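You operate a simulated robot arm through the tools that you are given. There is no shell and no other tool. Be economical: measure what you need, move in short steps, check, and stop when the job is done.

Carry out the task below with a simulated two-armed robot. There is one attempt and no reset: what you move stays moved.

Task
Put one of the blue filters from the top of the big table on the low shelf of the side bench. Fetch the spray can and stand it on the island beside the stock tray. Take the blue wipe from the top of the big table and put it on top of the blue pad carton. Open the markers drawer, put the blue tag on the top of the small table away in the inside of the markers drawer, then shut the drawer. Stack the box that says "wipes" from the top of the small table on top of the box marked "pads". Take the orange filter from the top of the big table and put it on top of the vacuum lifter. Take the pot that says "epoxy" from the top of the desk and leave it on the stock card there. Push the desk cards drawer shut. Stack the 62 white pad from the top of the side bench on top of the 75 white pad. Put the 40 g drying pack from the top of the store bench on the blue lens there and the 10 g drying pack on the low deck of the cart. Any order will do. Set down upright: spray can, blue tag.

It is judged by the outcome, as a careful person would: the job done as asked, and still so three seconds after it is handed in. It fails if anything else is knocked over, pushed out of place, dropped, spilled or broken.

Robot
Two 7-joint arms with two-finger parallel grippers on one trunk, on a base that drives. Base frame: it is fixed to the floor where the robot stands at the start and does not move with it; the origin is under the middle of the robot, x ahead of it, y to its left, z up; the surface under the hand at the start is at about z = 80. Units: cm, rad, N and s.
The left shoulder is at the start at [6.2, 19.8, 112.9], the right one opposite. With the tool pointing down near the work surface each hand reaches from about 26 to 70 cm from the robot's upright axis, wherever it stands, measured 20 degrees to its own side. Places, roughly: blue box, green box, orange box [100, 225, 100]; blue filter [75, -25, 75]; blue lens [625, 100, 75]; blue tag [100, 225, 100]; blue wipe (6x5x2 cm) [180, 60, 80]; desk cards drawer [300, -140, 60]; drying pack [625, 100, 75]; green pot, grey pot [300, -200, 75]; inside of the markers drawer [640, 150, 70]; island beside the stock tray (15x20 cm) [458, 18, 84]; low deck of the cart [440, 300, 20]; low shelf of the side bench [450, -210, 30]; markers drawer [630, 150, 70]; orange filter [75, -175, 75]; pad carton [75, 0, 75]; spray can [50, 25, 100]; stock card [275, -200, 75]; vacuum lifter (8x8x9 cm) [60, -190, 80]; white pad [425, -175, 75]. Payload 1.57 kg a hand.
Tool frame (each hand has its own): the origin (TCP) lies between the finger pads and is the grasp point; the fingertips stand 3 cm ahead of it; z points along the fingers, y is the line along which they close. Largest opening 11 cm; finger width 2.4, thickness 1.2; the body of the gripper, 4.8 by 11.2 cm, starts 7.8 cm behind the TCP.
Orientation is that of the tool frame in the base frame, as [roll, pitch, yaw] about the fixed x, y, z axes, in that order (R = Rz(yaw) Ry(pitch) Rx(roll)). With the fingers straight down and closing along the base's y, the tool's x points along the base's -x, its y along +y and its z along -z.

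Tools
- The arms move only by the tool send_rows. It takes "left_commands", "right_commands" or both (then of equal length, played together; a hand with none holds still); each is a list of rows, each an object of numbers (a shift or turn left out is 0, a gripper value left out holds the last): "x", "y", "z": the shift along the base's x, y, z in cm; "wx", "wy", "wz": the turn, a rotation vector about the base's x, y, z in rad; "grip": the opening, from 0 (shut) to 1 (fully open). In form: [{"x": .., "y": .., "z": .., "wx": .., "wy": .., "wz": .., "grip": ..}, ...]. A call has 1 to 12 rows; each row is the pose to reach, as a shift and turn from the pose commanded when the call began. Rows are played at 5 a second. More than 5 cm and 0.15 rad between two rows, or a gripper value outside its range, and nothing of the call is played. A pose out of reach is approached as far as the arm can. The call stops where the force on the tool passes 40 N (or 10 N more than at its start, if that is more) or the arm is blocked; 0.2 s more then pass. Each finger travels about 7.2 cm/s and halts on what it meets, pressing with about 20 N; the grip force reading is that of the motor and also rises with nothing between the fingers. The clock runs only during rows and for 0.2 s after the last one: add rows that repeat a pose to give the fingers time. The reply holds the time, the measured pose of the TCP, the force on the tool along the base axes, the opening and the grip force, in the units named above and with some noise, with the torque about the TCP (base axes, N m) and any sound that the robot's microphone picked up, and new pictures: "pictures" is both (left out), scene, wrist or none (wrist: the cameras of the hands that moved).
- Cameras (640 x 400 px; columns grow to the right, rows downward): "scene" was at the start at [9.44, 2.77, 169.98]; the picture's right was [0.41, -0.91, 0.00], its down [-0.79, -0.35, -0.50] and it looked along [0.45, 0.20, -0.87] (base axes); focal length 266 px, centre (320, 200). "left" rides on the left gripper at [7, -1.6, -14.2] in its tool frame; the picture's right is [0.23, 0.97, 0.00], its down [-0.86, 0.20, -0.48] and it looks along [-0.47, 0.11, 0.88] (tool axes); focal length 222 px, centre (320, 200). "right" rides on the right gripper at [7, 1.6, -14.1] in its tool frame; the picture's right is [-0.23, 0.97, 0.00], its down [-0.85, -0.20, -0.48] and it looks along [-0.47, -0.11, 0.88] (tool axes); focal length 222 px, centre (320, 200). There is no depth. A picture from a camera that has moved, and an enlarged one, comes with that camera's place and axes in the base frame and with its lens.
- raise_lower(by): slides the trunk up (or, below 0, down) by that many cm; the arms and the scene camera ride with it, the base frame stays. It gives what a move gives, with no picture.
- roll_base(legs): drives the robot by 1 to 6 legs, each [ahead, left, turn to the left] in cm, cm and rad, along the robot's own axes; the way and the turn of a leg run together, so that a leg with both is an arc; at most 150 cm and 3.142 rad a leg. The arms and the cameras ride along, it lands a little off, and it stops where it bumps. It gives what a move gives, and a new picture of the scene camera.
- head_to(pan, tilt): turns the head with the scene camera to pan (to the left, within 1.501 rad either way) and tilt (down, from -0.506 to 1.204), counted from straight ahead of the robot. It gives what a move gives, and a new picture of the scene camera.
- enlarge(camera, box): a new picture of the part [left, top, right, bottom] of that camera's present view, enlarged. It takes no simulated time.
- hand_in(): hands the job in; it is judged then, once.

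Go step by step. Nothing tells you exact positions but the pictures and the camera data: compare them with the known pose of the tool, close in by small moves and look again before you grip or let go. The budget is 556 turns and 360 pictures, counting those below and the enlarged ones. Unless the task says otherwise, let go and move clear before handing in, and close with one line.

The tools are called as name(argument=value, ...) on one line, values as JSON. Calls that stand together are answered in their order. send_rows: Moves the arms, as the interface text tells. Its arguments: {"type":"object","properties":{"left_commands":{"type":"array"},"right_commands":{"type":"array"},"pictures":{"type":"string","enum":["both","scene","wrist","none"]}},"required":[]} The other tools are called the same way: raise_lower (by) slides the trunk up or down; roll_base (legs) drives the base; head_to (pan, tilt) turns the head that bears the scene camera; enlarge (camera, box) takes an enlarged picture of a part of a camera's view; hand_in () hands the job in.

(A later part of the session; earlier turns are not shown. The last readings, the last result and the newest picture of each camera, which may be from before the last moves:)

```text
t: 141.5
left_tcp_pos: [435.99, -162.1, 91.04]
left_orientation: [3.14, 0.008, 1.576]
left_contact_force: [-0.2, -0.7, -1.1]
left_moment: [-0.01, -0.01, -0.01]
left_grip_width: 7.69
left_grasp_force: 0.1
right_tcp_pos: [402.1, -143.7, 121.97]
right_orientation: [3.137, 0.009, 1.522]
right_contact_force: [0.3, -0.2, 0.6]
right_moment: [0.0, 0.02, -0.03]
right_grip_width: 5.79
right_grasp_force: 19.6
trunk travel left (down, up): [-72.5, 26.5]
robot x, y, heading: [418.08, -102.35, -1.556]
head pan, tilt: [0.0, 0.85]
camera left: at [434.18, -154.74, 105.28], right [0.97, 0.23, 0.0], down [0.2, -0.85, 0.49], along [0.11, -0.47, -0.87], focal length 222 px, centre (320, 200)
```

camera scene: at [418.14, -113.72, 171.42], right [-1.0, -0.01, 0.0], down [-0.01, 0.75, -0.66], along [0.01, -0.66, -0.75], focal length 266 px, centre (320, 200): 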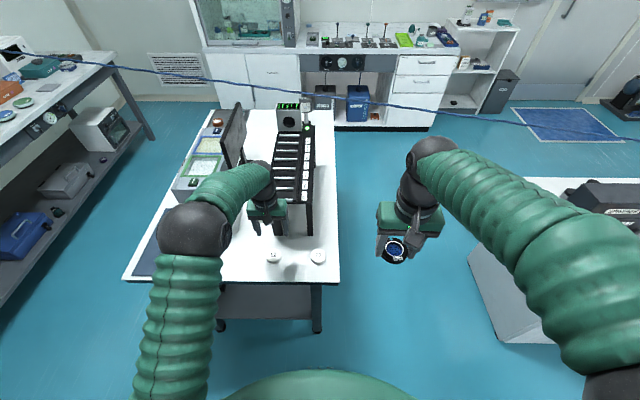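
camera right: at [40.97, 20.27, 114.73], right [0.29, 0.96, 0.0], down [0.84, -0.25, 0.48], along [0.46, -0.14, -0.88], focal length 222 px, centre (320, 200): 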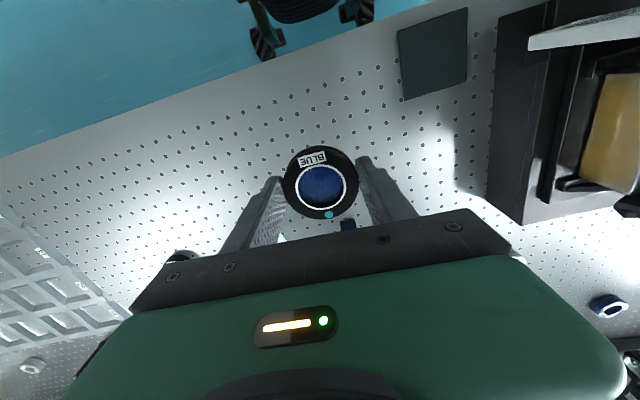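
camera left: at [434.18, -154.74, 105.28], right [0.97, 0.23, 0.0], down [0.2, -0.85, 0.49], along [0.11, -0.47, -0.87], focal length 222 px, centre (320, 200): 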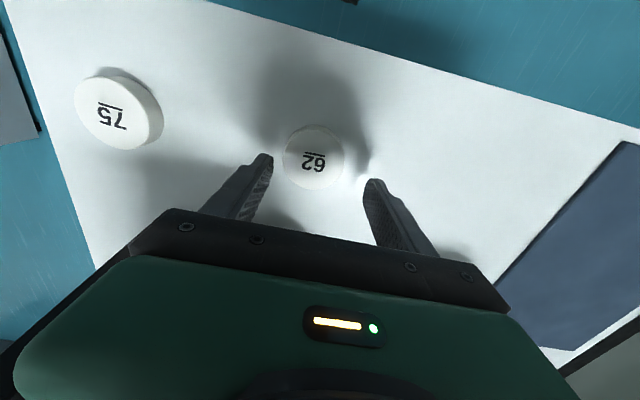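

send_rows(left_commands=[{"x": -0.9, "y": 1.1, "z": -2}, {"x": -0.9, "y": 1.1, "z": -3.5}, {"x": -0.9, "y": 1.1, "z": -4}, {"x": -0.9, "y": 1.1, "z": -4}], pictures="wrist")

```text
t: 142.4
left_tcp_pos: [434.92, -160.88, 88.02]
left_orientation: [-3.14, 0.021, 1.574]
left_contact_force: [1.4, 18.2, 32.0]
left_moment: [0.86, 0.87, -0.4]
left_grip_width: 7.55
left_grasp_force: 0.1
right_tcp_pos: [402.0, -143.21, 122.09]
right_orientation: [3.138, 0.016, 1.521]
right_contact_force: [0.6, -0.2, -1.5]
right_moment: [0.01, -0.02, -0.03]
right_grip_width: 5.8
right_grasp_force: 19.9
trunk travel left (down, up): [-72.5, 26.5]
robot x, y, heading: [418.15, -102.26, -1.557]
head pan, tilt: [0.0, 0.85]
stopped in row 4 (left hand): the force on the tool passed its limit at 44 N (the readings are from after the stop); the commanded pose is now the measured one
camera left: at [433.09, -153.36, 102.1], right [0.97, 0.23, 0.0], down [0.2, -0.84, 0.5], along [0.11, -0.48, -0.87], focal length 222 px, centre (320, 200)
```

left: 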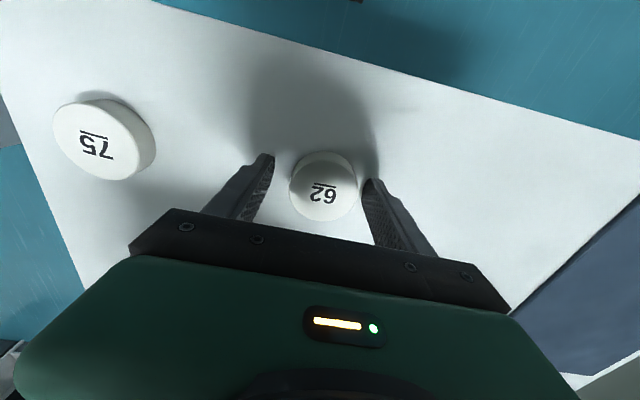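

send_rows(left_commands=[{"y": 0.3, "z": 0.6}, {"y": 0.3, "z": 0.6, "grip": 0.5}, {"y": 0.3, "z": 0.6, "grip": 0.35}, {"y": 0.3, "z": 0.6, "grip": 0.3}, {"y": 0.3, "z": 0.6, "grip": 0.3}, {"y": 0.3, "z": 0.6, "grip": 0.3}], pictures="wrist")

```text
t: 143.8
left_tcp_pos: [434.83, -161.12, 88.2]
left_orientation: [-3.14, 0.018, 1.575]
left_contact_force: [0.0, 0.5, -0.4]
left_moment: [0.03, 0.01, -0.01]
left_grip_width: 5.27
left_grasp_force: 20.0
right_tcp_pos: [402.14, -143.8, 121.9]
right_orientation: [3.138, 0.009, 1.521]
right_contact_force: [-0.4, 1.0, 0.6]
right_moment: [0.0, 0.01, 0.03]
right_grip_width: 5.83
right_grasp_force: 20.2
trunk travel left (down, up): [-72.5, 26.5]
robot x, y, heading: [418.14, -102.14, -1.559]
head pan, tilt: [0.0, 0.85]
camera left: at [433.13, -153.58, 102.24], right [0.97, 0.23, 0.0], down [0.2, -0.84, 0.49], along [0.11, -0.48, -0.87], focal length 222 px, centre (320, 200)
```

left: 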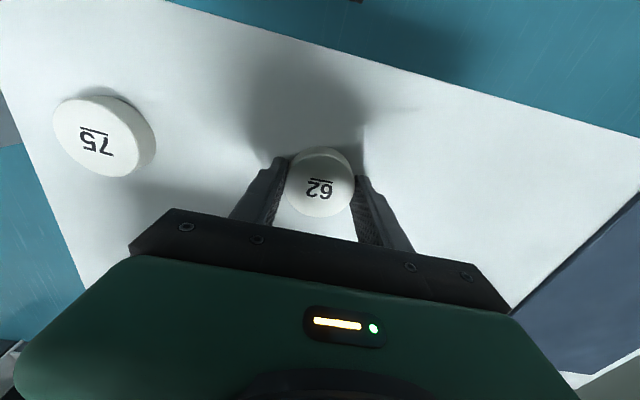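

send_rows(left_commands=[{"z": 4}, {"z": 6}, {"z": 6, "x": -4}, {"z": 6, "x": -8}, {"z": 6, "x": -12}, {"z": 6, "x": -15.2, "y": 0.1}, {"z": 6, "x": -15.2, "y": 0.1}], pictures="both")

```text
t: 145.4
left_tcp_pos: [419.75, -160.77, 94.02]
left_orientation: [-3.141, 0.021, 1.574]
left_contact_force: [-0.4, 0.6, -0.8]
left_moment: [0.0, 0.01, 0.02]
left_grip_width: 5.28
left_grasp_force: 20.3
right_tcp_pos: [402.08, -143.75, 121.99]
right_orientation: [3.138, 0.01, 1.523]
right_contact_force: [-0.6, 0.0, -0.2]
right_moment: [0.01, 0.0, 0.01]
right_grip_width: 5.82
right_grasp_force: 19.6
trunk travel left (down, up): [-72.5, 26.5]
robot x, y, heading: [418.14, -102.62, -1.557]
head pan, tilt: [0.0, 0.85]
camera scene: at [418.06, -113.8, 171.41], right [-1.0, -0.01, 0.0], down [-0.01, 0.75, -0.66], along [0.01, -0.66, -0.75], focal length 266 px, centre (320, 200)
camera left: at [417.97, -153.39, 108.05], right [0.97, 0.23, 0.0], down [0.2, -0.84, 0.49], along [0.11, -0.48, -0.87], focal length 222 px, centre (320, 200)
```

scene: 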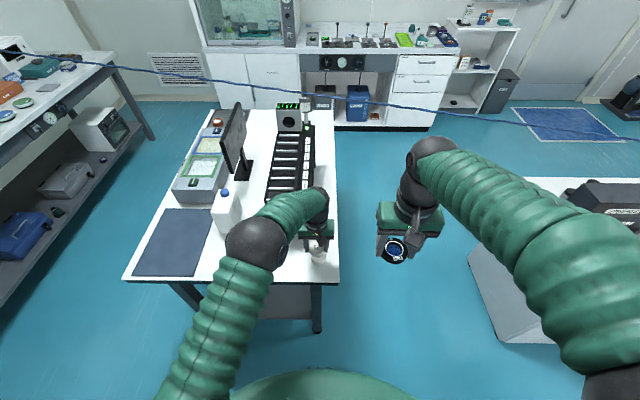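
left: 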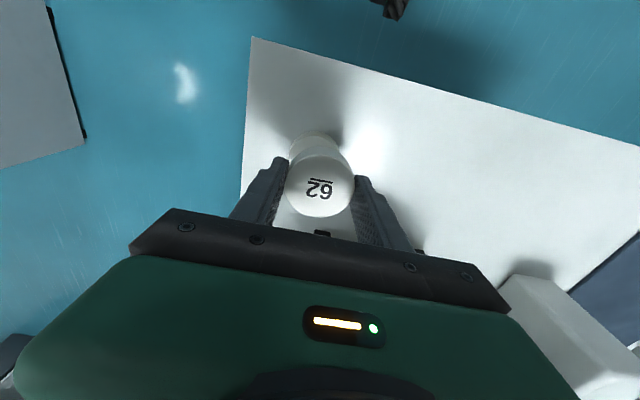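

send_rows(left_commands=[{"x": -0.4, "z": -1.5}, {"x": -0.4, "z": -2.5}, {"x": -0.4, "z": -3.1}, {"x": -0.4, "z": -3.5}, {"x": -0.4, "z": -3.7}], pictures="wrist")

```text
t: 146.7
left_tcp_pos: [419.4, -160.94, 90.44]
left_orientation: [3.14, 0.019, 1.576]
left_contact_force: [1.1, -0.2, -1.1]
left_moment: [0.02, 0.02, -0.03]
left_grip_width: 5.26
left_grasp_force: 20.0
right_tcp_pos: [402.02, -143.73, 121.92]
right_orientation: [3.139, 0.01, 1.523]
right_contact_force: [-0.1, 0.3, -0.8]
right_moment: [0.01, 0.0, -0.05]
right_grip_width: 5.82
right_grasp_force: 20.0
trunk travel left (down, up): [-72.5, 26.5]
robot x, y, heading: [417.98, -102.17, -1.562]
head pan, tilt: [0.0, 0.85]
camera left: at [417.57, -153.44, 104.5], right [0.97, 0.23, 0.0], down [0.2, -0.84, 0.49], along [0.11, -0.48, -0.87], focal length 222 px, centre (320, 200)
```

left: 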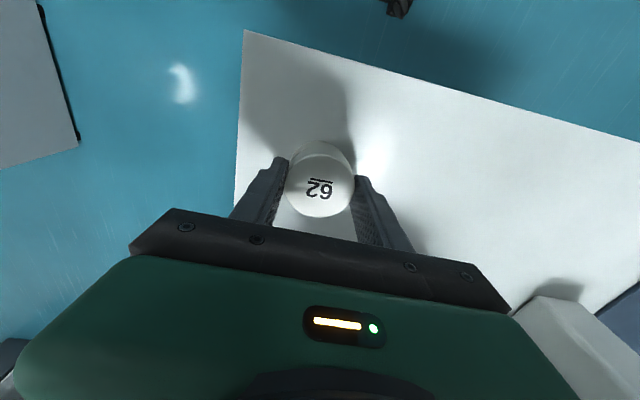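

Aligned; I lower to contact and release.

send_rows(left_commands=[{"z": -0.3}, {"z": -0.6}, {"z": -0.9}, {"z": -1.1}], pictures="none")

```text
t: 147.7
left_tcp_pos: [419.36, -160.89, 89.89]
left_orientation: [-3.139, 0.029, 1.577]
left_contact_force: [1.3, -3.2, 36.2]
left_moment: [-0.04, 0.4, 0.0]
left_grip_width: 5.27
left_grasp_force: 19.6
right_tcp_pos: [402.18, -143.47, 122.26]
right_orientation: [3.137, 0.017, 1.521]
right_contact_force: [0.1, -0.1, 0.3]
right_moment: [-0.01, -0.02, 0.01]
right_grip_width: 5.81
right_grasp_force: 20.3
trunk travel left (down, up): [-72.5, 26.5]
robot x, y, heading: [418.04, -102.81, -1.56]
head pan, tilt: [0.0, 0.85]
```

send_rows(left_commands=[{"z": 0.7}, {"z": 0.7, "grip": 0.6}, {"z": 0.7, "grip": 0.7}, {"z": 0.7, "grip": 0.75}, {"z": 3}, {"z": 7}, {"z": 11}, {"z": 15}, {"z": 19}], pictures="wrist")

```text
t: 149.7
left_tcp_pos: [419.27, -161.0, 108.44]
left_orientation: [3.141, 0.019, 1.576]
left_contact_force: [0.1, 0.3, 0.4]
left_moment: [0.01, 0.02, -0.01]
left_grip_width: 8.25
left_grasp_force: 0.0
right_tcp_pos: [402.09, -143.6, 121.86]
right_orientation: [3.137, 0.013, 1.522]
right_contact_force: [0.8, 0.7, -0.8]
right_moment: [0.03, 0.01, -0.04]
right_grip_width: 5.79
right_grasp_force: 19.8
trunk travel left (down, up): [-72.5, 26.5]
robot x, y, heading: [417.76, -102.47, -1.563]
head pan, tilt: [0.0, 0.85]
camera left: at [417.58, -153.54, 122.5], right [0.97, 0.23, 0.0], down [0.2, -0.84, 0.5], along [0.11, -0.48, -0.87], focal length 222 px, centre (320, 200)
```

left: 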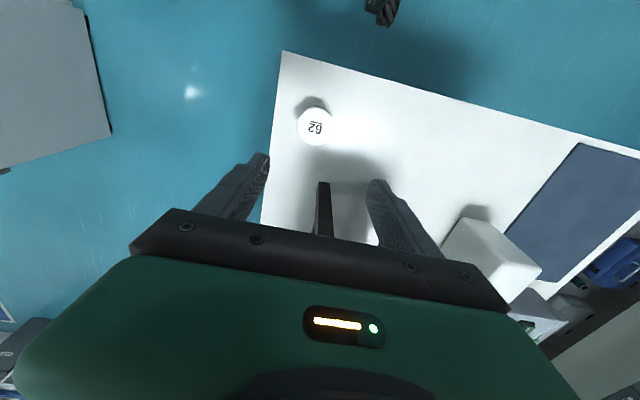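

Pad 62 sits on 75. For the low shelf I will set the filter on the bench edge and regrasp it with a near-horizontal hand; first I shift left and back a little.

send_rows(left_commands=[{"y": 4, "z": 2}, {"y": 8, "z": 4, "x": 2}, {"y": 12, "z": 6, "x": 5}, {"y": 16, "z": 8, "x": 8}, {"y": 19, "z": 10, "x": 11}, {"y": 20, "z": 12, "x": 15}], pictures="none")

roll_base(legs=[[0, 37, 0]])

send_rows(right_commands=[{"x": 1, "y": -4}, {"x": 2, "y": -8}, {"x": 3, "y": -12}, {"x": 3, "y": -14, "z": -4}, {"x": 3, "y": -15, "z": -8}, {"x": 3, "y": -15, "z": -12}, {"x": 3, "y": -15, "z": -16}, {"x": 3, "y": -15, "z": -20}, {"x": 3, "y": -15, "z": -24}, {"x": 3, "y": -15, "z": -24}], pictures="both")

```text
refused: row 3 steps farther than a row can; nothing moved
```

```text
t: 152.0
left_tcp_pos: [456.45, -160.64, 108.24]
left_orientation: [3.136, 0.019, 1.58]
left_contact_force: [0.1, 0.2, 0.5]
left_moment: [0.01, 0.0, 0.01]
left_grip_width: 8.25
left_grasp_force: 0.0
right_tcp_pos: [439.0, -143.43, 121.79]
right_orientation: [3.134, 0.012, 1.527]
right_contact_force: [-0.9, -0.1, -0.7]
right_moment: [0.02, -0.03, -0.04]
right_grip_width: 5.79
right_grasp_force: 20.1
trunk travel left (down, up): [-72.5, 26.5]
robot x, y, heading: [455.26, -101.98, -1.557]
head pan, tilt: [0.0, 0.85]
camera scene: at [454.68, -113.28, 171.41], right [-1.0, -0.02, -0.01], down [-0.01, 0.75, -0.66], along [0.01, -0.66, -0.75], focal length 266 px, centre (320, 200)
```

scene: 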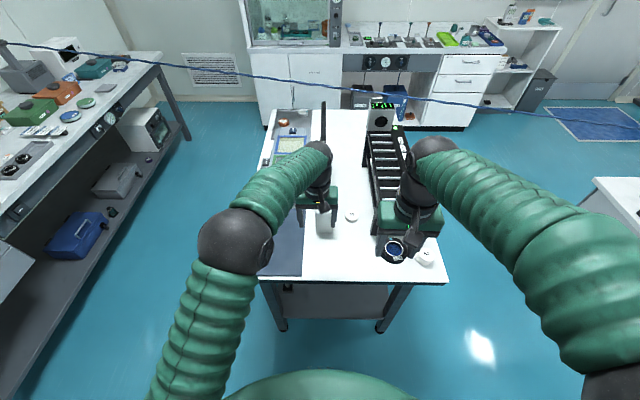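

```text
t: 154.2
left_tcp_pos: [456.87, -160.5, 108.52]
left_orientation: [-3.141, 0.021, 1.58]
left_contact_force: [-0.1, 0.2, -0.7]
left_moment: [0.01, 0.01, -0.02]
left_grip_width: 8.23
left_grasp_force: 0.1
right_tcp_pos: [442.43, -157.95, 98.1]
right_orientation: [3.137, 0.012, 1.526]
right_contact_force: [0.9, -0.6, -0.1]
right_moment: [0.01, -0.01, 0.0]
right_grip_width: 5.81
right_grasp_force: 19.5
trunk travel left (down, up): [-72.5, 26.5]
robot x, y, heading: [455.83, -101.84, -1.554]
head pan, tilt: [0.0, 0.85]
camera scene: at [455.43, -113.34, 171.41], right [-1.0, -0.02, 0.0], down [-0.01, 0.75, -0.66], along [0.01, -0.66, -0.75], focal length 266 px, centre (320, 200)
camera right: at [444.39, -150.9, 111.97], right [0.96, -0.27, 0.01], down [-0.24, -0.84, 0.49], along [-0.13, -0.47, -0.87], focal length 222 px, centre (320, 200)
```

scene: 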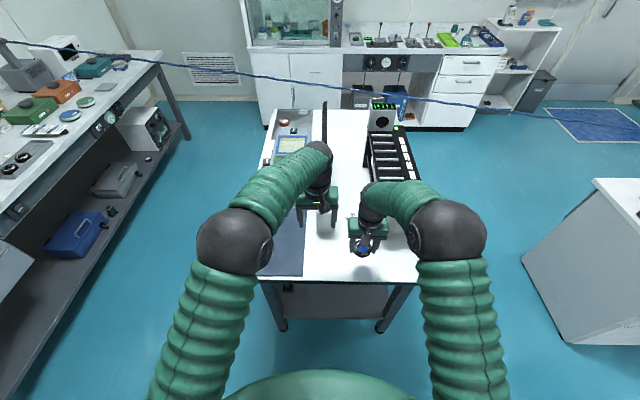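
right: 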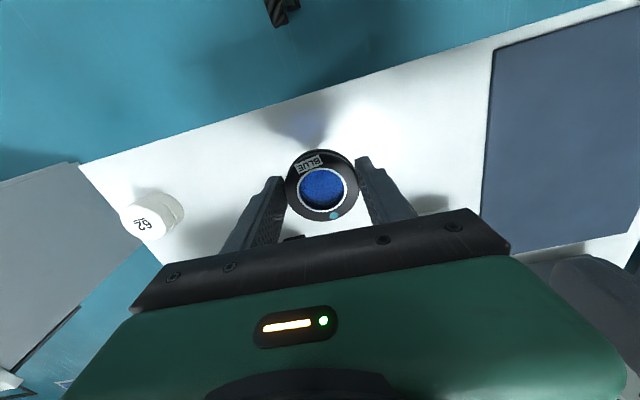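

send_rows(right_commands=[{"z": -4}, {"z": -8}, {"z": -9.2}, {"z": -9.8}, {"z": -10.3}, {"z": -10.6}], left_commands=[{"y": 4}, {"y": 8}, {"y": 12}, {"y": 16, "z": 2}, {"y": 20, "z": 4}, {"y": 20, "z": 8}], pictures="none")

```text
t: 155.8
left_tcp_pos: [456.89, -140.04, 116.31]
left_orientation: [-3.14, 0.021, 1.581]
left_contact_force: [0.0, 0.0, -0.7]
left_moment: [0.02, 0.0, 0.0]
left_grip_width: 8.24
left_grasp_force: 0.0
right_tcp_pos: [442.62, -158.04, 87.98]
right_orientation: [3.14, 0.022, 1.525]
right_contact_force: [-0.5, 9.6, 27.4]
right_moment: [0.67, 0.71, -0.24]
right_grip_width: 5.83
right_grasp_force: 20.2
trunk travel left (down, up): [-72.5, 26.5]
robot x, y, heading: [455.46, -102.01, -1.557]
head pan, tilt: [0.0, 0.85]
stopped in row 6 (right hand): the force on the tool passed its limit at 43 N (the readings are from after the stop); the commanded pose is now the measured one
```

send_rows(right_commands=[{"z": 0.4, "grip": 0.7}, {"z": 0.4, "grip": 0.9}, {"z": 0.4, "grip": 0.9}, {"z": 4}, {"z": 8}, {"z": 12}, {"z": 14, "y": 4}, {"z": 14, "y": 8}], pictures="wrist")

send_rows(right_commands=[{"wx": -0.14}, {"wx": -0.28}, {"wx": -0.42}, {"wx": -0.56}, {"wx": -0.7}, {"wx": -0.84}, {"wx": -0.98}, {"wx": -1.1}, {"wx": -1.1}], pictures="both")

```text
t: 157.6
left_tcp_pos: [456.87, -140.27, 116.35]
left_orientation: [3.141, 0.023, 1.581]
left_contact_force: [-0.5, 0.4, 0.9]
left_moment: [0.01, 0.0, 0.0]
left_grip_width: 8.25
left_grasp_force: 0.0
right_tcp_pos: [442.37, -150.36, 101.75]
right_orientation: [3.141, 0.023, 1.524]
right_contact_force: [0.6, 0.2, 0.4]
right_moment: [-0.03, -0.01, 0.02]
right_grip_width: 9.88
right_grasp_force: 0.0
trunk travel left (down, up): [-72.5, 26.5]
robot x, y, heading: [455.31, -102.11, -1.553]
head pan, tilt: [0.0, 0.85]
camera right: at [444.42, -143.05, 115.58], right [0.96, -0.27, 0.01], down [-0.24, -0.83, 0.5], along [-0.13, -0.48, -0.87], focal length 222 px, centre (320, 200)
```

right: 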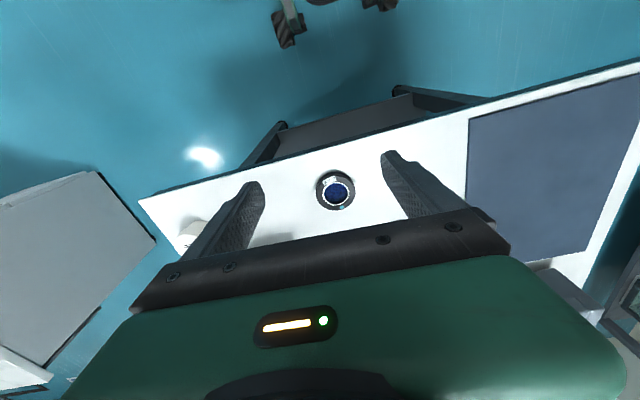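

```text
t: 159.6
left_tcp_pos: [456.89, -140.35, 116.42]
left_orientation: [-3.14, 0.022, 1.579]
left_contact_force: [-0.1, -0.4, -0.5]
left_moment: [0.0, -0.01, 0.0]
left_grip_width: 8.26
left_grasp_force: 0.2
right_tcp_pos: [441.77, -151.6, 102.35]
right_orientation: [3.013, 1.136, 1.408]
right_contact_force: [-0.4, -0.6, -0.4]
right_moment: [-0.01, 0.0, 0.01]
right_grip_width: 9.9
right_grasp_force: 0.1
right hand out of reach, approached as far as the arm can: row 7, 8, 9
trunk travel left (down, up): [-72.5, 26.5]
robot x, y, heading: [454.89, -101.97, -1.554]
head pan, tilt: [0.0, 0.85]
camera scene: at [455.53, -113.06, 171.61], right [-1.0, -0.02, 0.0], down [-0.01, 0.75, -0.66], along [0.01, -0.66, -0.75], focal length 266 px, centre (320, 200)
camera right: at [444.26, -135.85, 101.92], right [0.96, -0.14, 0.26], down [-0.25, 0.09, 0.96], along [-0.16, -0.99, 0.05], focal length 222 px, centre (320, 200)
```

scene: 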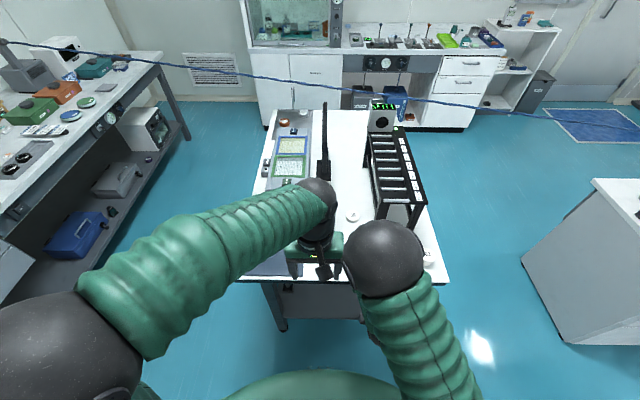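
right: 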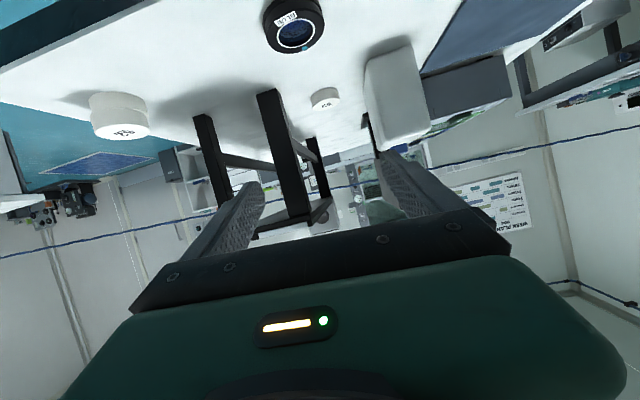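

The hand tilts well; I ease the tilt to about 1.0 rad, then come at the filter low from the bench edge.

send_rows(right_commands=[{"wx": 0.08, "y": 1, "z": -3}, {"wx": 0.08, "x": 1, "y": 2, "z": -7}, {"wx": 0.08, "x": 1, "y": 2, "z": -11}, {"wx": 0.08, "x": 1, "y": 2, "z": -13}, {"wx": 0.08, "x": 1, "y": 2, "z": -13}], pictures="both")

```text
t: 160.3
left_tcp_pos: [457.47, -140.83, 115.59]
left_orientation: [3.134, 0.02, 1.59]
left_contact_force: [0.2, -17.9, -19.0]
left_moment: [1.34, -0.52, 0.44]
left_grip_width: 8.26
left_grasp_force: 0.1
right_tcp_pos: [444.31, -149.19, 94.02]
right_orientation: [3.056, 1.046, 1.483]
right_contact_force: [-1.0, 0.8, 0.3]
right_moment: [-0.02, -0.02, 0.01]
right_grip_width: 9.89
right_grasp_force: 0.0
trunk travel left (down, up): [-72.5, 26.5]
robot x, y, heading: [455.2, -102.32, -1.555]
head pan, tilt: [0.0, 0.85]
stopped in row 3 (left hand): the force on the tool passed its limit at 124 N (the readings are from after the stop); the commanded pose is now the measured one
camera scene: at [455.65, -113.36, 171.21], right [-1.0, -0.02, 0.0], down [-0.01, 0.75, -0.66], along [0.01, -0.66, -0.75], focal length 266 px, centre (320, 200)
camera right: at [446.2, -133.51, 95.08], right [0.96, -0.12, 0.24], down [-0.24, -0.01, 0.97], along [-0.12, -0.99, -0.04], focal length 222 px, centre (320, 200)
```

scene: 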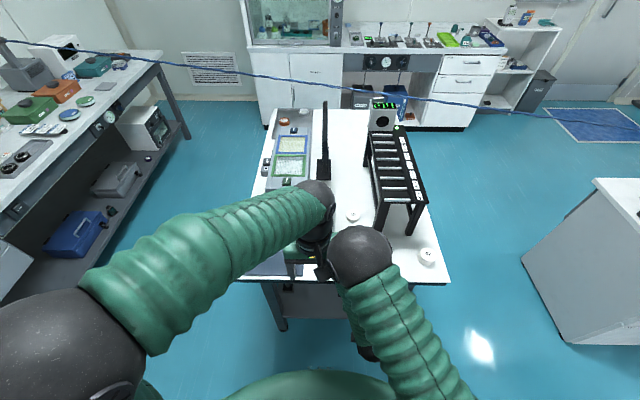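
right: 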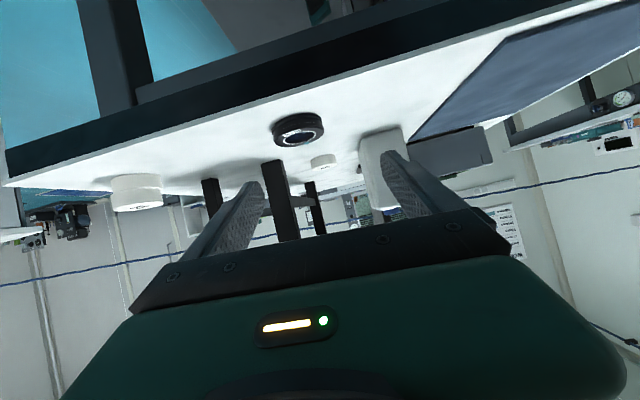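

The right arm touched the left hand, so I move the left hand away first.

send_rows(left_commands=[{"x": 4}, {"x": 8}, {"x": 12}, {"x": 16}, {"x": 20}, {"x": 20}], pictures="none")

send_rows(right_commands=[{"x": -1, "z": -3}, {"x": -1.4, "z": -5}, {"x": -1.4, "z": -5}], pictures="wrist")

```text
t: 161.7
left_tcp_pos: [477.39, -140.61, 115.81]
left_orientation: [3.136, 0.019, 1.586]
left_contact_force: [-0.3, 1.3, 0.2]
left_moment: [-0.03, 0.01, 0.01]
left_grip_width: 8.26
left_grasp_force: 0.0
right_tcp_pos: [444.31, -149.14, 94.23]
right_orientation: [3.058, 1.044, 1.487]
right_contact_force: [0.3, -0.6, 0.2]
right_moment: [0.02, 0.0, 0.02]
right_grip_width: 9.9
right_grasp_force: 0.1
trunk travel left (down, up): [-72.5, 26.5]
robot x, y, heading: [455.0, -101.91, -1.553]
head pan, tilt: [0.0, 0.85]
```

```text
t: 162.5
left_tcp_pos: [477.23, -140.54, 115.82]
left_orientation: [3.134, 0.021, 1.586]
left_contact_force: [0.8, 1.0, -0.2]
left_moment: [-0.01, 0.01, 0.0]
left_grip_width: 8.28
left_grasp_force: 0.0
right_tcp_pos: [442.96, -149.16, 89.14]
right_orientation: [3.058, 1.046, 1.484]
right_contact_force: [0.7, -0.6, 0.4]
right_moment: [-0.01, -0.01, 0.01]
right_grip_width: 9.89
right_grasp_force: 0.1
trunk travel left (down, up): [-72.5, 26.5]
robot x, y, heading: [455.43, -102.38, -1.557]
head pan, tilt: [0.0, 0.85]
camera right: at [444.8, -133.35, 90.19], right [0.96, -0.13, 0.24], down [-0.24, -0.01, 0.97], along [-0.12, -0.99, -0.04], focal length 222 px, centre (320, 200)
```

right: 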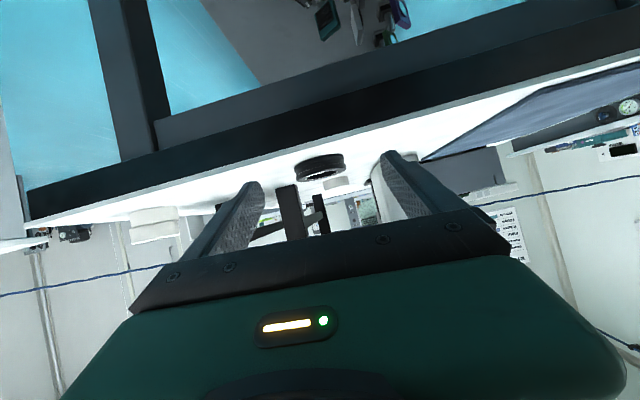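

send_rows(right_commands=[{"y": -3.5}, {"y": -6.5, "z": -0.5}, {"y": -7, "z": -1.3}, {"y": -7, "z": -1.3, "grip": 0.7}], pictures="wrist")

```text
t: 163.5
left_tcp_pos: [477.29, -140.65, 115.94]
left_orientation: [3.133, 0.02, 1.587]
left_contact_force: [0.0, 0.1, 0.2]
left_moment: [0.01, -0.02, 0.0]
left_grip_width: 8.28
left_grasp_force: 0.0
right_tcp_pos: [442.9, -156.03, 87.99]
right_orientation: [3.056, 1.043, 1.485]
right_contact_force: [-0.5, 0.1, -0.2]
right_moment: [0.0, 0.0, 0.01]
right_grip_width: 7.71
right_grasp_force: 0.0
trunk travel left (down, up): [-72.5, 26.5]
robot x, y, heading: [455.09, -101.93, -1.551]
head pan, tilt: [0.0, 0.85]
camera right: at [444.79, -140.33, 89.0], right [0.96, -0.13, 0.24], down [-0.24, -0.01, 0.97], along [-0.12, -0.99, -0.04], focal length 222 px, centre (320, 200)
```

right: 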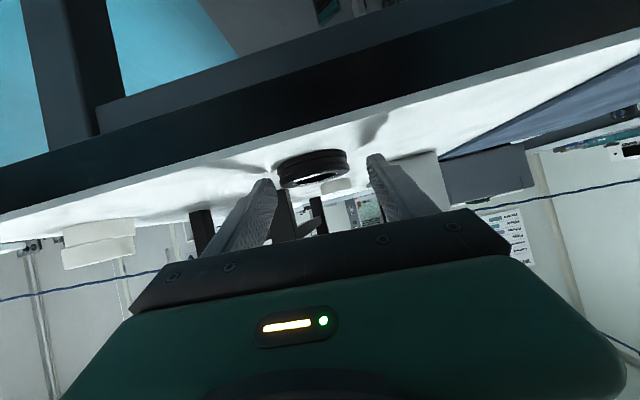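

send_rows(right_commands=[{"y": -0.9, "z": -0.2, "x": -0.3}, {"y": -0.9, "z": -0.2, "x": -0.3, "grip": 0.5}, {"y": -0.9, "z": -0.2, "x": -0.3, "grip": 0.4}, {"y": -0.9, "z": -0.2, "x": -0.3, "grip": 0.4}, {"y": -0.9, "z": -0.2, "x": -0.3, "grip": 0.35}], pictures="none")

send_rows(right_commands=[{"z": 2}, {"z": 4}, {"z": 4}], pictures="wrist")

```text
t: 164.7
left_tcp_pos: [477.26, -140.64, 115.79]
left_orientation: [3.134, 0.018, 1.588]
left_contact_force: [0.4, -0.1, 0.3]
left_moment: [-0.01, 0.02, 0.01]
left_grip_width: 8.25
left_grasp_force: 0.1
right_tcp_pos: [442.61, -157.04, 87.82]
right_orientation: [3.058, 1.043, 1.484]
right_contact_force: [-0.1, 0.8, 0.1]
right_moment: [0.02, 0.0, 0.01]
right_grip_width: 5.84
right_grasp_force: 19.9
trunk travel left (down, up): [-72.5, 26.5]
robot x, y, heading: [455.23, -101.87, -1.557]
head pan, tilt: [0.0, 0.85]
```

```text
t: 165.5
left_tcp_pos: [477.41, -140.68, 115.83]
left_orientation: [3.134, 0.02, 1.586]
left_contact_force: [-0.1, 0.9, 0.4]
left_moment: [0.02, -0.02, 0.0]
left_grip_width: 8.27
left_grasp_force: 0.0
right_tcp_pos: [442.49, -157.0, 91.76]
right_orientation: [3.058, 1.044, 1.485]
right_contact_force: [-0.1, 0.3, -0.3]
right_moment: [0.04, 0.0, 0.0]
right_grip_width: 5.86
right_grasp_force: 20.2
trunk travel left (down, up): [-72.5, 26.5]
robot x, y, heading: [455.37, -102.08, -1.557]
head pan, tilt: [0.0, 0.85]
camera right: at [444.43, -141.23, 92.8], right [0.96, -0.13, 0.24], down [-0.24, -0.01, 0.97], along [-0.12, -0.99, -0.04], focal length 222 px, centre (320, 200)
```

right: 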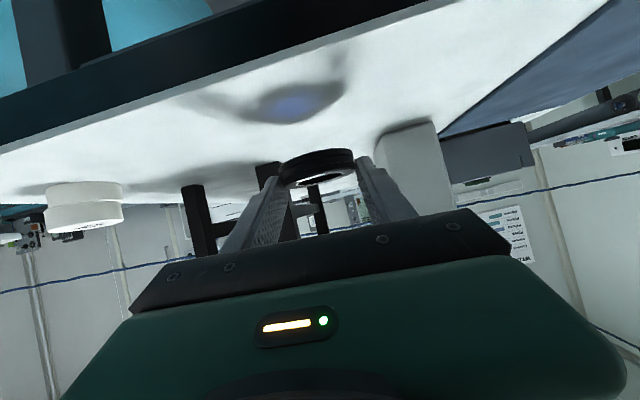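

The filter is held flat now. I back out, lower the trunk and look at the low shelf.

send_rows(right_commands=[{"y": 3, "z": 1}, {"y": 6, "z": 2}, {"y": 9, "z": 2}, {"y": 12, "z": 2}], pictures="none")

roll_base(legs=[[-10, 0, 0]])

raise_lower(by=-50)

head_to(pan=-0.1, tilt=0.9)

```text
t: 166.5
left_tcp_pos: [477.18, -140.61, 115.74]
left_orientation: [3.133, 0.02, 1.586]
left_contact_force: [-0.4, 0.2, -1.1]
left_moment: [0.01, 0.01, -0.01]
left_grip_width: 8.25
left_grasp_force: 0.0
right_tcp_pos: [442.71, -145.19, 93.32]
right_orientation: [3.058, 1.046, 1.484]
right_contact_force: [-0.8, 0.1, -0.3]
right_moment: [0.01, 0.0, 0.0]
right_grip_width: 5.81
right_grasp_force: 19.7
right hand out of reach, approached as far as the arm can: row 4
trunk travel left (down, up): [-72.5, 26.5]
robot x, y, heading: [455.3, -102.04, -1.551]
head pan, tilt: [0.0, 0.85]
```

```text
t: 167.6
left_tcp_pos: [477.23, -130.89, 115.77]
left_orientation: [3.136, 0.017, 1.588]
left_contact_force: [0.1, 0.5, 0.4]
left_moment: [-0.01, -0.01, 0.0]
left_grip_width: 8.27
left_grasp_force: 0.0
right_tcp_pos: [442.45, -135.52, 93.22]
right_orientation: [3.056, 1.042, 1.484]
right_contact_force: [0.9, -0.6, -0.7]
right_moment: [0.01, 0.01, 0.01]
right_grip_width: 5.86
right_grasp_force: 20.4
trunk travel left (down, up): [-72.5, 26.5]
robot x, y, heading: [455.38, -92.22, -1.551]
head pan, tilt: [0.0, 0.85]
camera scene: at [455.41, -103.71, 171.37], right [-1.0, -0.02, 0.0], down [-0.01, 0.75, -0.66], along [0.01, -0.66, -0.75], focal length 266 px, centre (320, 200)
```

scene: 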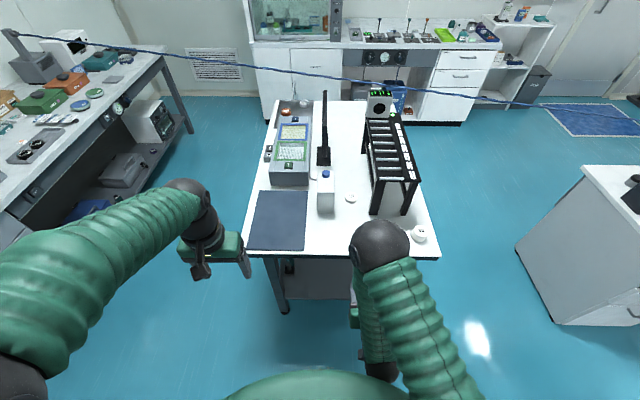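

```text
refused: -50 is not a number from -40 to 40
```

```text
t: 168.3
left_tcp_pos: [477.08, -130.52, 115.9]
left_orientation: [3.136, 0.022, 1.59]
left_contact_force: [0.2, 0.4, 0.1]
left_moment: [-0.03, 0.0, 0.01]
left_grip_width: 8.25
left_grasp_force: 0.0
right_tcp_pos: [442.54, -135.22, 93.37]
right_orientation: [3.057, 1.048, 1.484]
right_contact_force: [0.0, -0.4, -0.7]
right_moment: [-0.01, 0.02, -0.01]
right_grip_width: 5.83
right_grasp_force: 19.8
trunk travel left (down, up): [-72.5, 26.5]
robot x, y, heading: [455.25, -91.93, -1.55]
head pan, tilt: [-0.099, 0.901]
camera scene: at [454.64, -102.94, 171.03], right [-1.0, 0.08, 0.0], down [0.06, 0.78, -0.62], along [-0.05, -0.62, -0.79], focal length 266 px, centre (320, 200)
```

scene: 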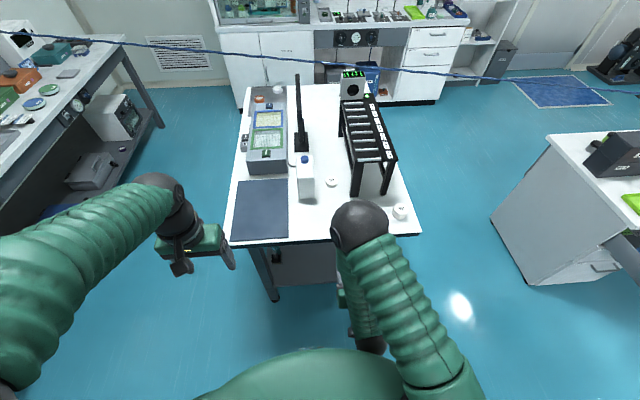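

raise_lower(by=-40)

head_to(pan=-0.1, tilt=0.7)

```text
t: 172.1
left_tcp_pos: [477.19, -130.38, 75.81]
left_orientation: [3.134, 0.025, 1.59]
left_contact_force: [-0.3, 1.0, -0.3]
left_moment: [0.0, -0.01, 0.0]
left_grip_width: 8.25
left_grasp_force: 0.1
right_tcp_pos: [442.47, -135.19, 53.4]
right_orientation: [3.058, 1.047, 1.486]
right_contact_force: [0.5, -0.1, -1.1]
right_moment: [0.01, 0.03, 0.01]
right_grip_width: 5.84
right_grasp_force: 20.2
trunk travel left (down, up): [-32.5, 66.5]
robot x, y, heading: [454.9, -92.22, -1.556]
head pan, tilt: [-0.099, 0.901]
```

```text
t: 172.9
left_tcp_pos: [477.11, -130.34, 75.87]
left_orientation: [3.135, 0.023, 1.589]
left_contact_force: [-0.2, 0.6, 0.0]
left_moment: [0.01, 0.01, 0.0]
left_grip_width: 8.24
left_grasp_force: 0.1
right_tcp_pos: [442.42, -135.16, 53.38]
right_orientation: [3.056, 1.047, 1.486]
right_contact_force: [-0.4, -1.5, -1.2]
right_moment: [0.02, 0.0, -0.02]
right_grip_width: 5.81
right_grasp_force: 20.4
trunk travel left (down, up): [-32.5, 66.5]
robot x, y, heading: [455.28, -91.8, -1.554]
head pan, tilt: [-0.099, 0.7]
camera scene: at [454.58, -103.7, 132.64], right [-1.0, 0.08, 0.0], down [0.05, 0.64, -0.76], along [-0.06, -0.76, -0.65], focal length 266 px, centre (320, 200)
```

scene: 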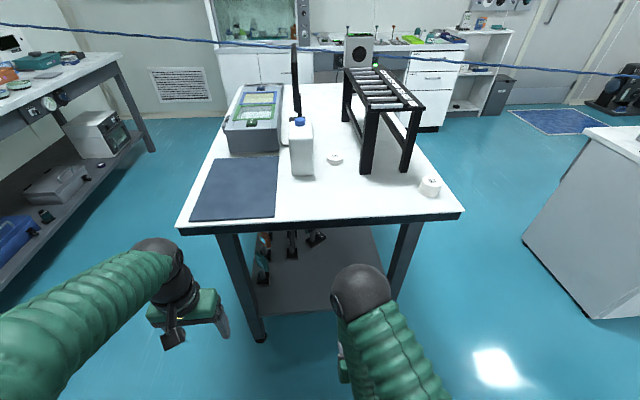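

raise_lower(by=-18)

enlarge(camera="right", box=[0, 0, 640, 400])

head_to(pan=-0.1, tilt=0.55)

```text
t: 174.9
left_tcp_pos: [477.18, -130.23, 57.96]
left_orientation: [3.135, 0.022, 1.589]
left_contact_force: [-0.4, -0.5, 0.3]
left_moment: [-0.01, -0.01, -0.01]
left_grip_width: 8.24
left_grasp_force: 0.2
right_tcp_pos: [442.43, -135.19, 35.42]
right_orientation: [3.056, 1.047, 1.486]
right_contact_force: [0.4, 0.3, -1.0]
right_moment: [0.03, 0.03, -0.01]
right_grip_width: 5.83
right_grasp_force: 20.1
trunk travel left (down, up): [-14.5, 84.5]
robot x, y, heading: [455.05, -91.59, -1.553]
head pan, tilt: [-0.099, 0.7]
```

```text
1.00 times, centred on (320, 200) of right (not enlarged: the box is as wide or as high as the picture)
camera zoom: at [444.34, -119.36, 36.29], right [0.96, -0.12, 0.24], down [-0.24, -0.01, 0.97], along [-0.12, -0.99, -0.04], focal length 222 px, centre (320, 200)
```

zoom: 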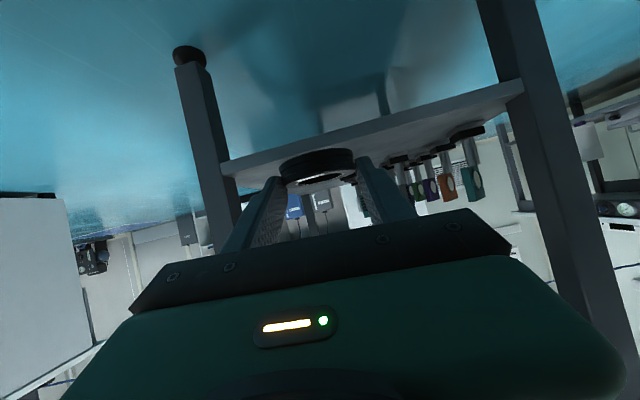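

```text
t: 175.6
left_tcp_pos: [477.12, -130.39, 57.77]
left_orientation: [3.135, 0.023, 1.588]
left_contact_force: [-0.4, 0.2, 1.0]
left_moment: [0.01, 0.01, 0.03]
left_grip_width: 8.28
left_grasp_force: 0.0
right_tcp_pos: [442.46, -135.17, 35.4]
right_orientation: [3.056, 1.047, 1.484]
right_contact_force: [0.7, 0.3, -0.6]
right_moment: [0.01, 0.0, -0.05]
right_grip_width: 5.83
right_grasp_force: 20.7
trunk travel left (down, up): [-14.5, 84.5]
robot x, y, heading: [455.06, -92.32, -1.554]
head pan, tilt: [-0.099, 0.55]
camera scene: at [454.53, -104.15, 115.95], right [-1.0, 0.08, 0.0], down [0.04, 0.52, -0.85], along [-0.07, -0.85, -0.52], focal length 266 px, centre (320, 200)
```

scene: 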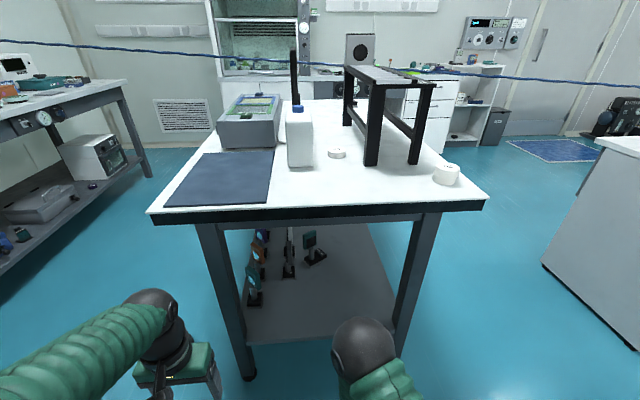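

The shelf is at about z 23 with its front edge near y −160, free on the right half. I clear the left hand, lower a bit and move in.

send_rows(left_commands=[{"x": 4}, {"x": 8}, {"x": 12}, {"x": 16}, {"x": 18, "y": 2}], pictures="none")

raise_lower(by=-6)

roll_base(legs=[[14, 0, 0]])

send_rows(right_commands=[{"x": 1, "y": -3}, {"x": 2, "y": -6}, {"x": 3, "y": -9}, {"x": 3, "y": -9}], pictures="both")

```text
t: 176.8
left_tcp_pos: [495.48, -128.47, 58.0]
left_orientation: [3.135, 0.023, 1.586]
left_contact_force: [-0.7, 0.3, 0.3]
left_moment: [0.0, 0.0, 0.06]
left_grip_width: 8.28
left_grasp_force: 0.1
right_tcp_pos: [442.44, -135.18, 35.4]
right_orientation: [3.057, 1.046, 1.486]
right_contact_force: [-0.3, 0.3, -0.4]
right_moment: [0.0, 0.01, -0.01]
right_grip_width: 5.85
right_grasp_force: 20.3
trunk travel left (down, up): [-14.5, 84.5]
robot x, y, heading: [454.7, -91.96, -1.556]
head pan, tilt: [-0.099, 0.55]
```

```text
t: 177.8
left_tcp_pos: [495.4, -128.55, 51.87]
left_orientation: [3.135, 0.023, 1.588]
left_contact_force: [0.0, -1.0, 1.3]
left_moment: [0.0, 0.0, 0.0]
left_grip_width: 8.26
left_grasp_force: 0.0
right_tcp_pos: [442.54, -135.03, 29.27]
right_orientation: [3.059, 1.046, 1.485]
right_contact_force: [-0.4, -0.1, -0.4]
right_moment: [0.01, 0.02, 0.0]
right_grip_width: 5.82
right_grasp_force: 20.1
trunk travel left (down, up): [-8.5, 90.5]
robot x, y, heading: [454.99, -92.11, -1.553]
head pan, tilt: [-0.099, 0.55]
```

```text
t: 179.1
left_tcp_pos: [495.55, -142.56, 51.86]
left_orientation: [3.137, 0.02, 1.588]
left_contact_force: [0.9, 0.5, 1.3]
left_moment: [-0.03, 0.01, 0.01]
left_grip_width: 8.26
left_grasp_force: 0.1
right_tcp_pos: [442.6, -149.06, 29.36]
right_orientation: [3.058, 1.048, 1.484]
right_contact_force: [0.7, -0.4, -0.4]
right_moment: [0.0, -0.04, 0.0]
right_grip_width: 5.82
right_grasp_force: 20.4
trunk travel left (down, up): [-8.5, 90.5]
robot x, y, heading: [455.66, -105.96, -1.558]
head pan, tilt: [-0.099, 0.55]
camera scene: at [454.81, -118.18, 109.95], right [-1.0, 0.08, 0.0], down [0.04, 0.52, -0.85], along [-0.07, -0.85, -0.52], focal length 266 px, centre (320, 200)
```

scene: 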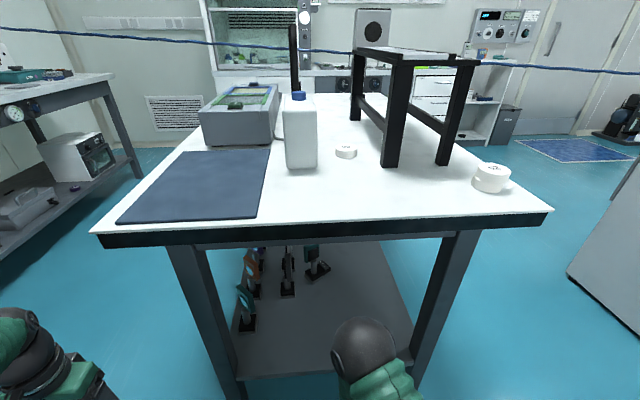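

```text
t: 180.1
left_tcp_pos: [495.54, -142.51, 51.93]
left_orientation: [3.138, 0.023, 1.586]
left_contact_force: [0.1, 0.7, -0.9]
left_moment: [-0.01, -0.02, -0.03]
left_grip_width: 8.28
left_grasp_force: 0.1
right_tcp_pos: [445.73, -158.2, 29.25]
right_orientation: [3.057, 1.048, 1.485]
right_contact_force: [0.2, 0.1, -0.8]
right_moment: [0.03, -0.01, -0.03]
right_grip_width: 5.83
right_grasp_force: 20.1
trunk travel left (down, up): [-8.5, 90.5]
robot x, y, heading: [455.55, -105.99, -1.553]
head pan, tilt: [-0.099, 0.55]
camera scene: at [454.81, -118.19, 109.96], right [-1.0, 0.08, 0.0], down [0.04, 0.52, -0.85], along [-0.07, -0.85, -0.52], focal length 266 px, centre (320, 200)
camera right: at [447.64, -142.47, 30.27], right [0.96, -0.13, 0.24], down [-0.24, -0.01, 0.97], along [-0.12, -0.99, -0.04], focal length 222 px, centre (320, 200)
```

scene: 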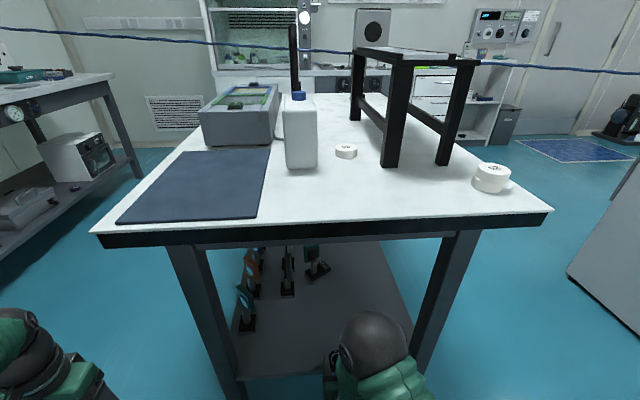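
right: 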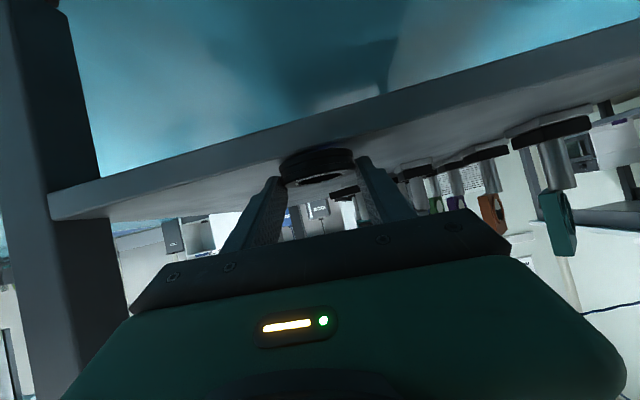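

send_rows(right_commands=[{"x": 0.5, "z": 1.5}, {"x": 1, "y": -3, "z": 1.5}, {"x": 1.5, "y": -6, "z": 1.5}, {"x": 2, "y": -9, "z": 1.5}, {"x": 2, "y": -11, "z": 1.5}, {"x": 2, "y": -11, "z": 1.5}], pictures="both")

```text
t: 181.5
left_tcp_pos: [495.57, -142.53, 51.97]
left_orientation: [3.136, 0.021, 1.588]
left_contact_force: [-0.2, 0.1, -0.7]
left_moment: [0.0, -0.01, 0.02]
left_grip_width: 8.27
left_grasp_force: 0.1
right_tcp_pos: [447.75, -169.2, 30.87]
right_orientation: [3.057, 1.047, 1.486]
right_contact_force: [0.2, -0.2, -0.7]
right_moment: [0.02, 0.0, -0.02]
right_grip_width: 5.8
right_grasp_force: 20.0
trunk travel left (down, up): [-8.5, 90.5]
robot x, y, heading: [455.41, -106.15, -1.556]
head pan, tilt: [-0.099, 0.55]
camera scene: at [454.81, -118.21, 109.95], right [-1.0, 0.08, 0.0], down [0.04, 0.52, -0.85], along [-0.07, -0.85, -0.52], focal length 266 px, centre (320, 200)
camera right: at [449.66, -153.38, 31.76], right [0.96, -0.13, 0.24], down [-0.24, -0.01, 0.97], along [-0.12, -0.99, -0.04], focal length 222 px, centre (320, 200)
```

scene: 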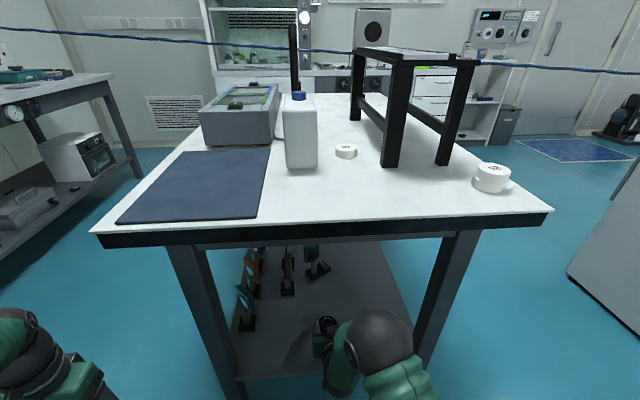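
right: 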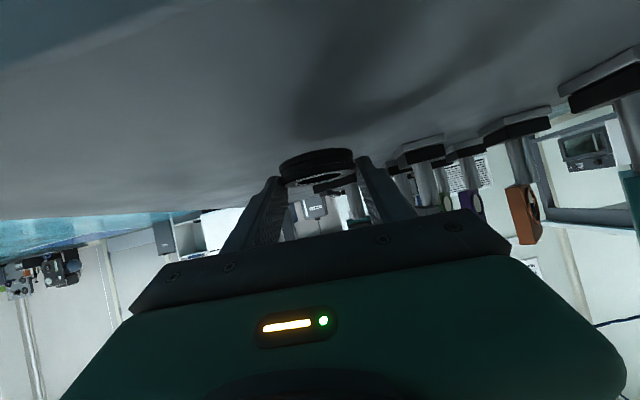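

send_rows(right_commands=[{"z": -1.5}, {"z": -2.5}, {"z": -3.5}, {"z": -4.2}, {"z": -4.8}, {"z": -5.4}, {"z": -6}], pictures="wrist")

```text
t: 182.3
left_tcp_pos: [495.63, -142.54, 52.06]
left_orientation: [3.137, 0.023, 1.587]
left_contact_force: [0.6, 0.7, 1.3]
left_moment: [0.0, -0.01, -0.03]
left_grip_width: 8.27
left_grasp_force: 0.1
right_tcp_pos: [447.87, -169.71, 28.61]
right_orientation: [3.052, 1.075, 1.481]
right_contact_force: [1.6, -0.3, 13.9]
right_moment: [-0.2, 0.39, -0.09]
right_grip_width: 5.85
right_grasp_force: 20.0
trunk travel left (down, up): [-8.5, 90.5]
robot x, y, heading: [455.66, -106.07, -1.557]
head pan, tilt: [-0.099, 0.55]
stopped in row 4 (right hand): the force on the tool passed its limit at 45 N (the readings are from after the stop); the commanded pose is now the measured one
camera right: at [449.72, -153.9, 29.12], right [0.96, -0.12, 0.24], down [-0.24, 0.02, 0.97], along [-0.12, -0.99, -0.01], focal length 222 px, centre (320, 200)
```

right: 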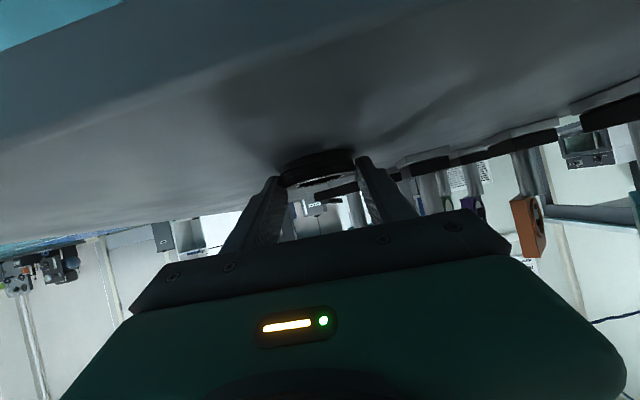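

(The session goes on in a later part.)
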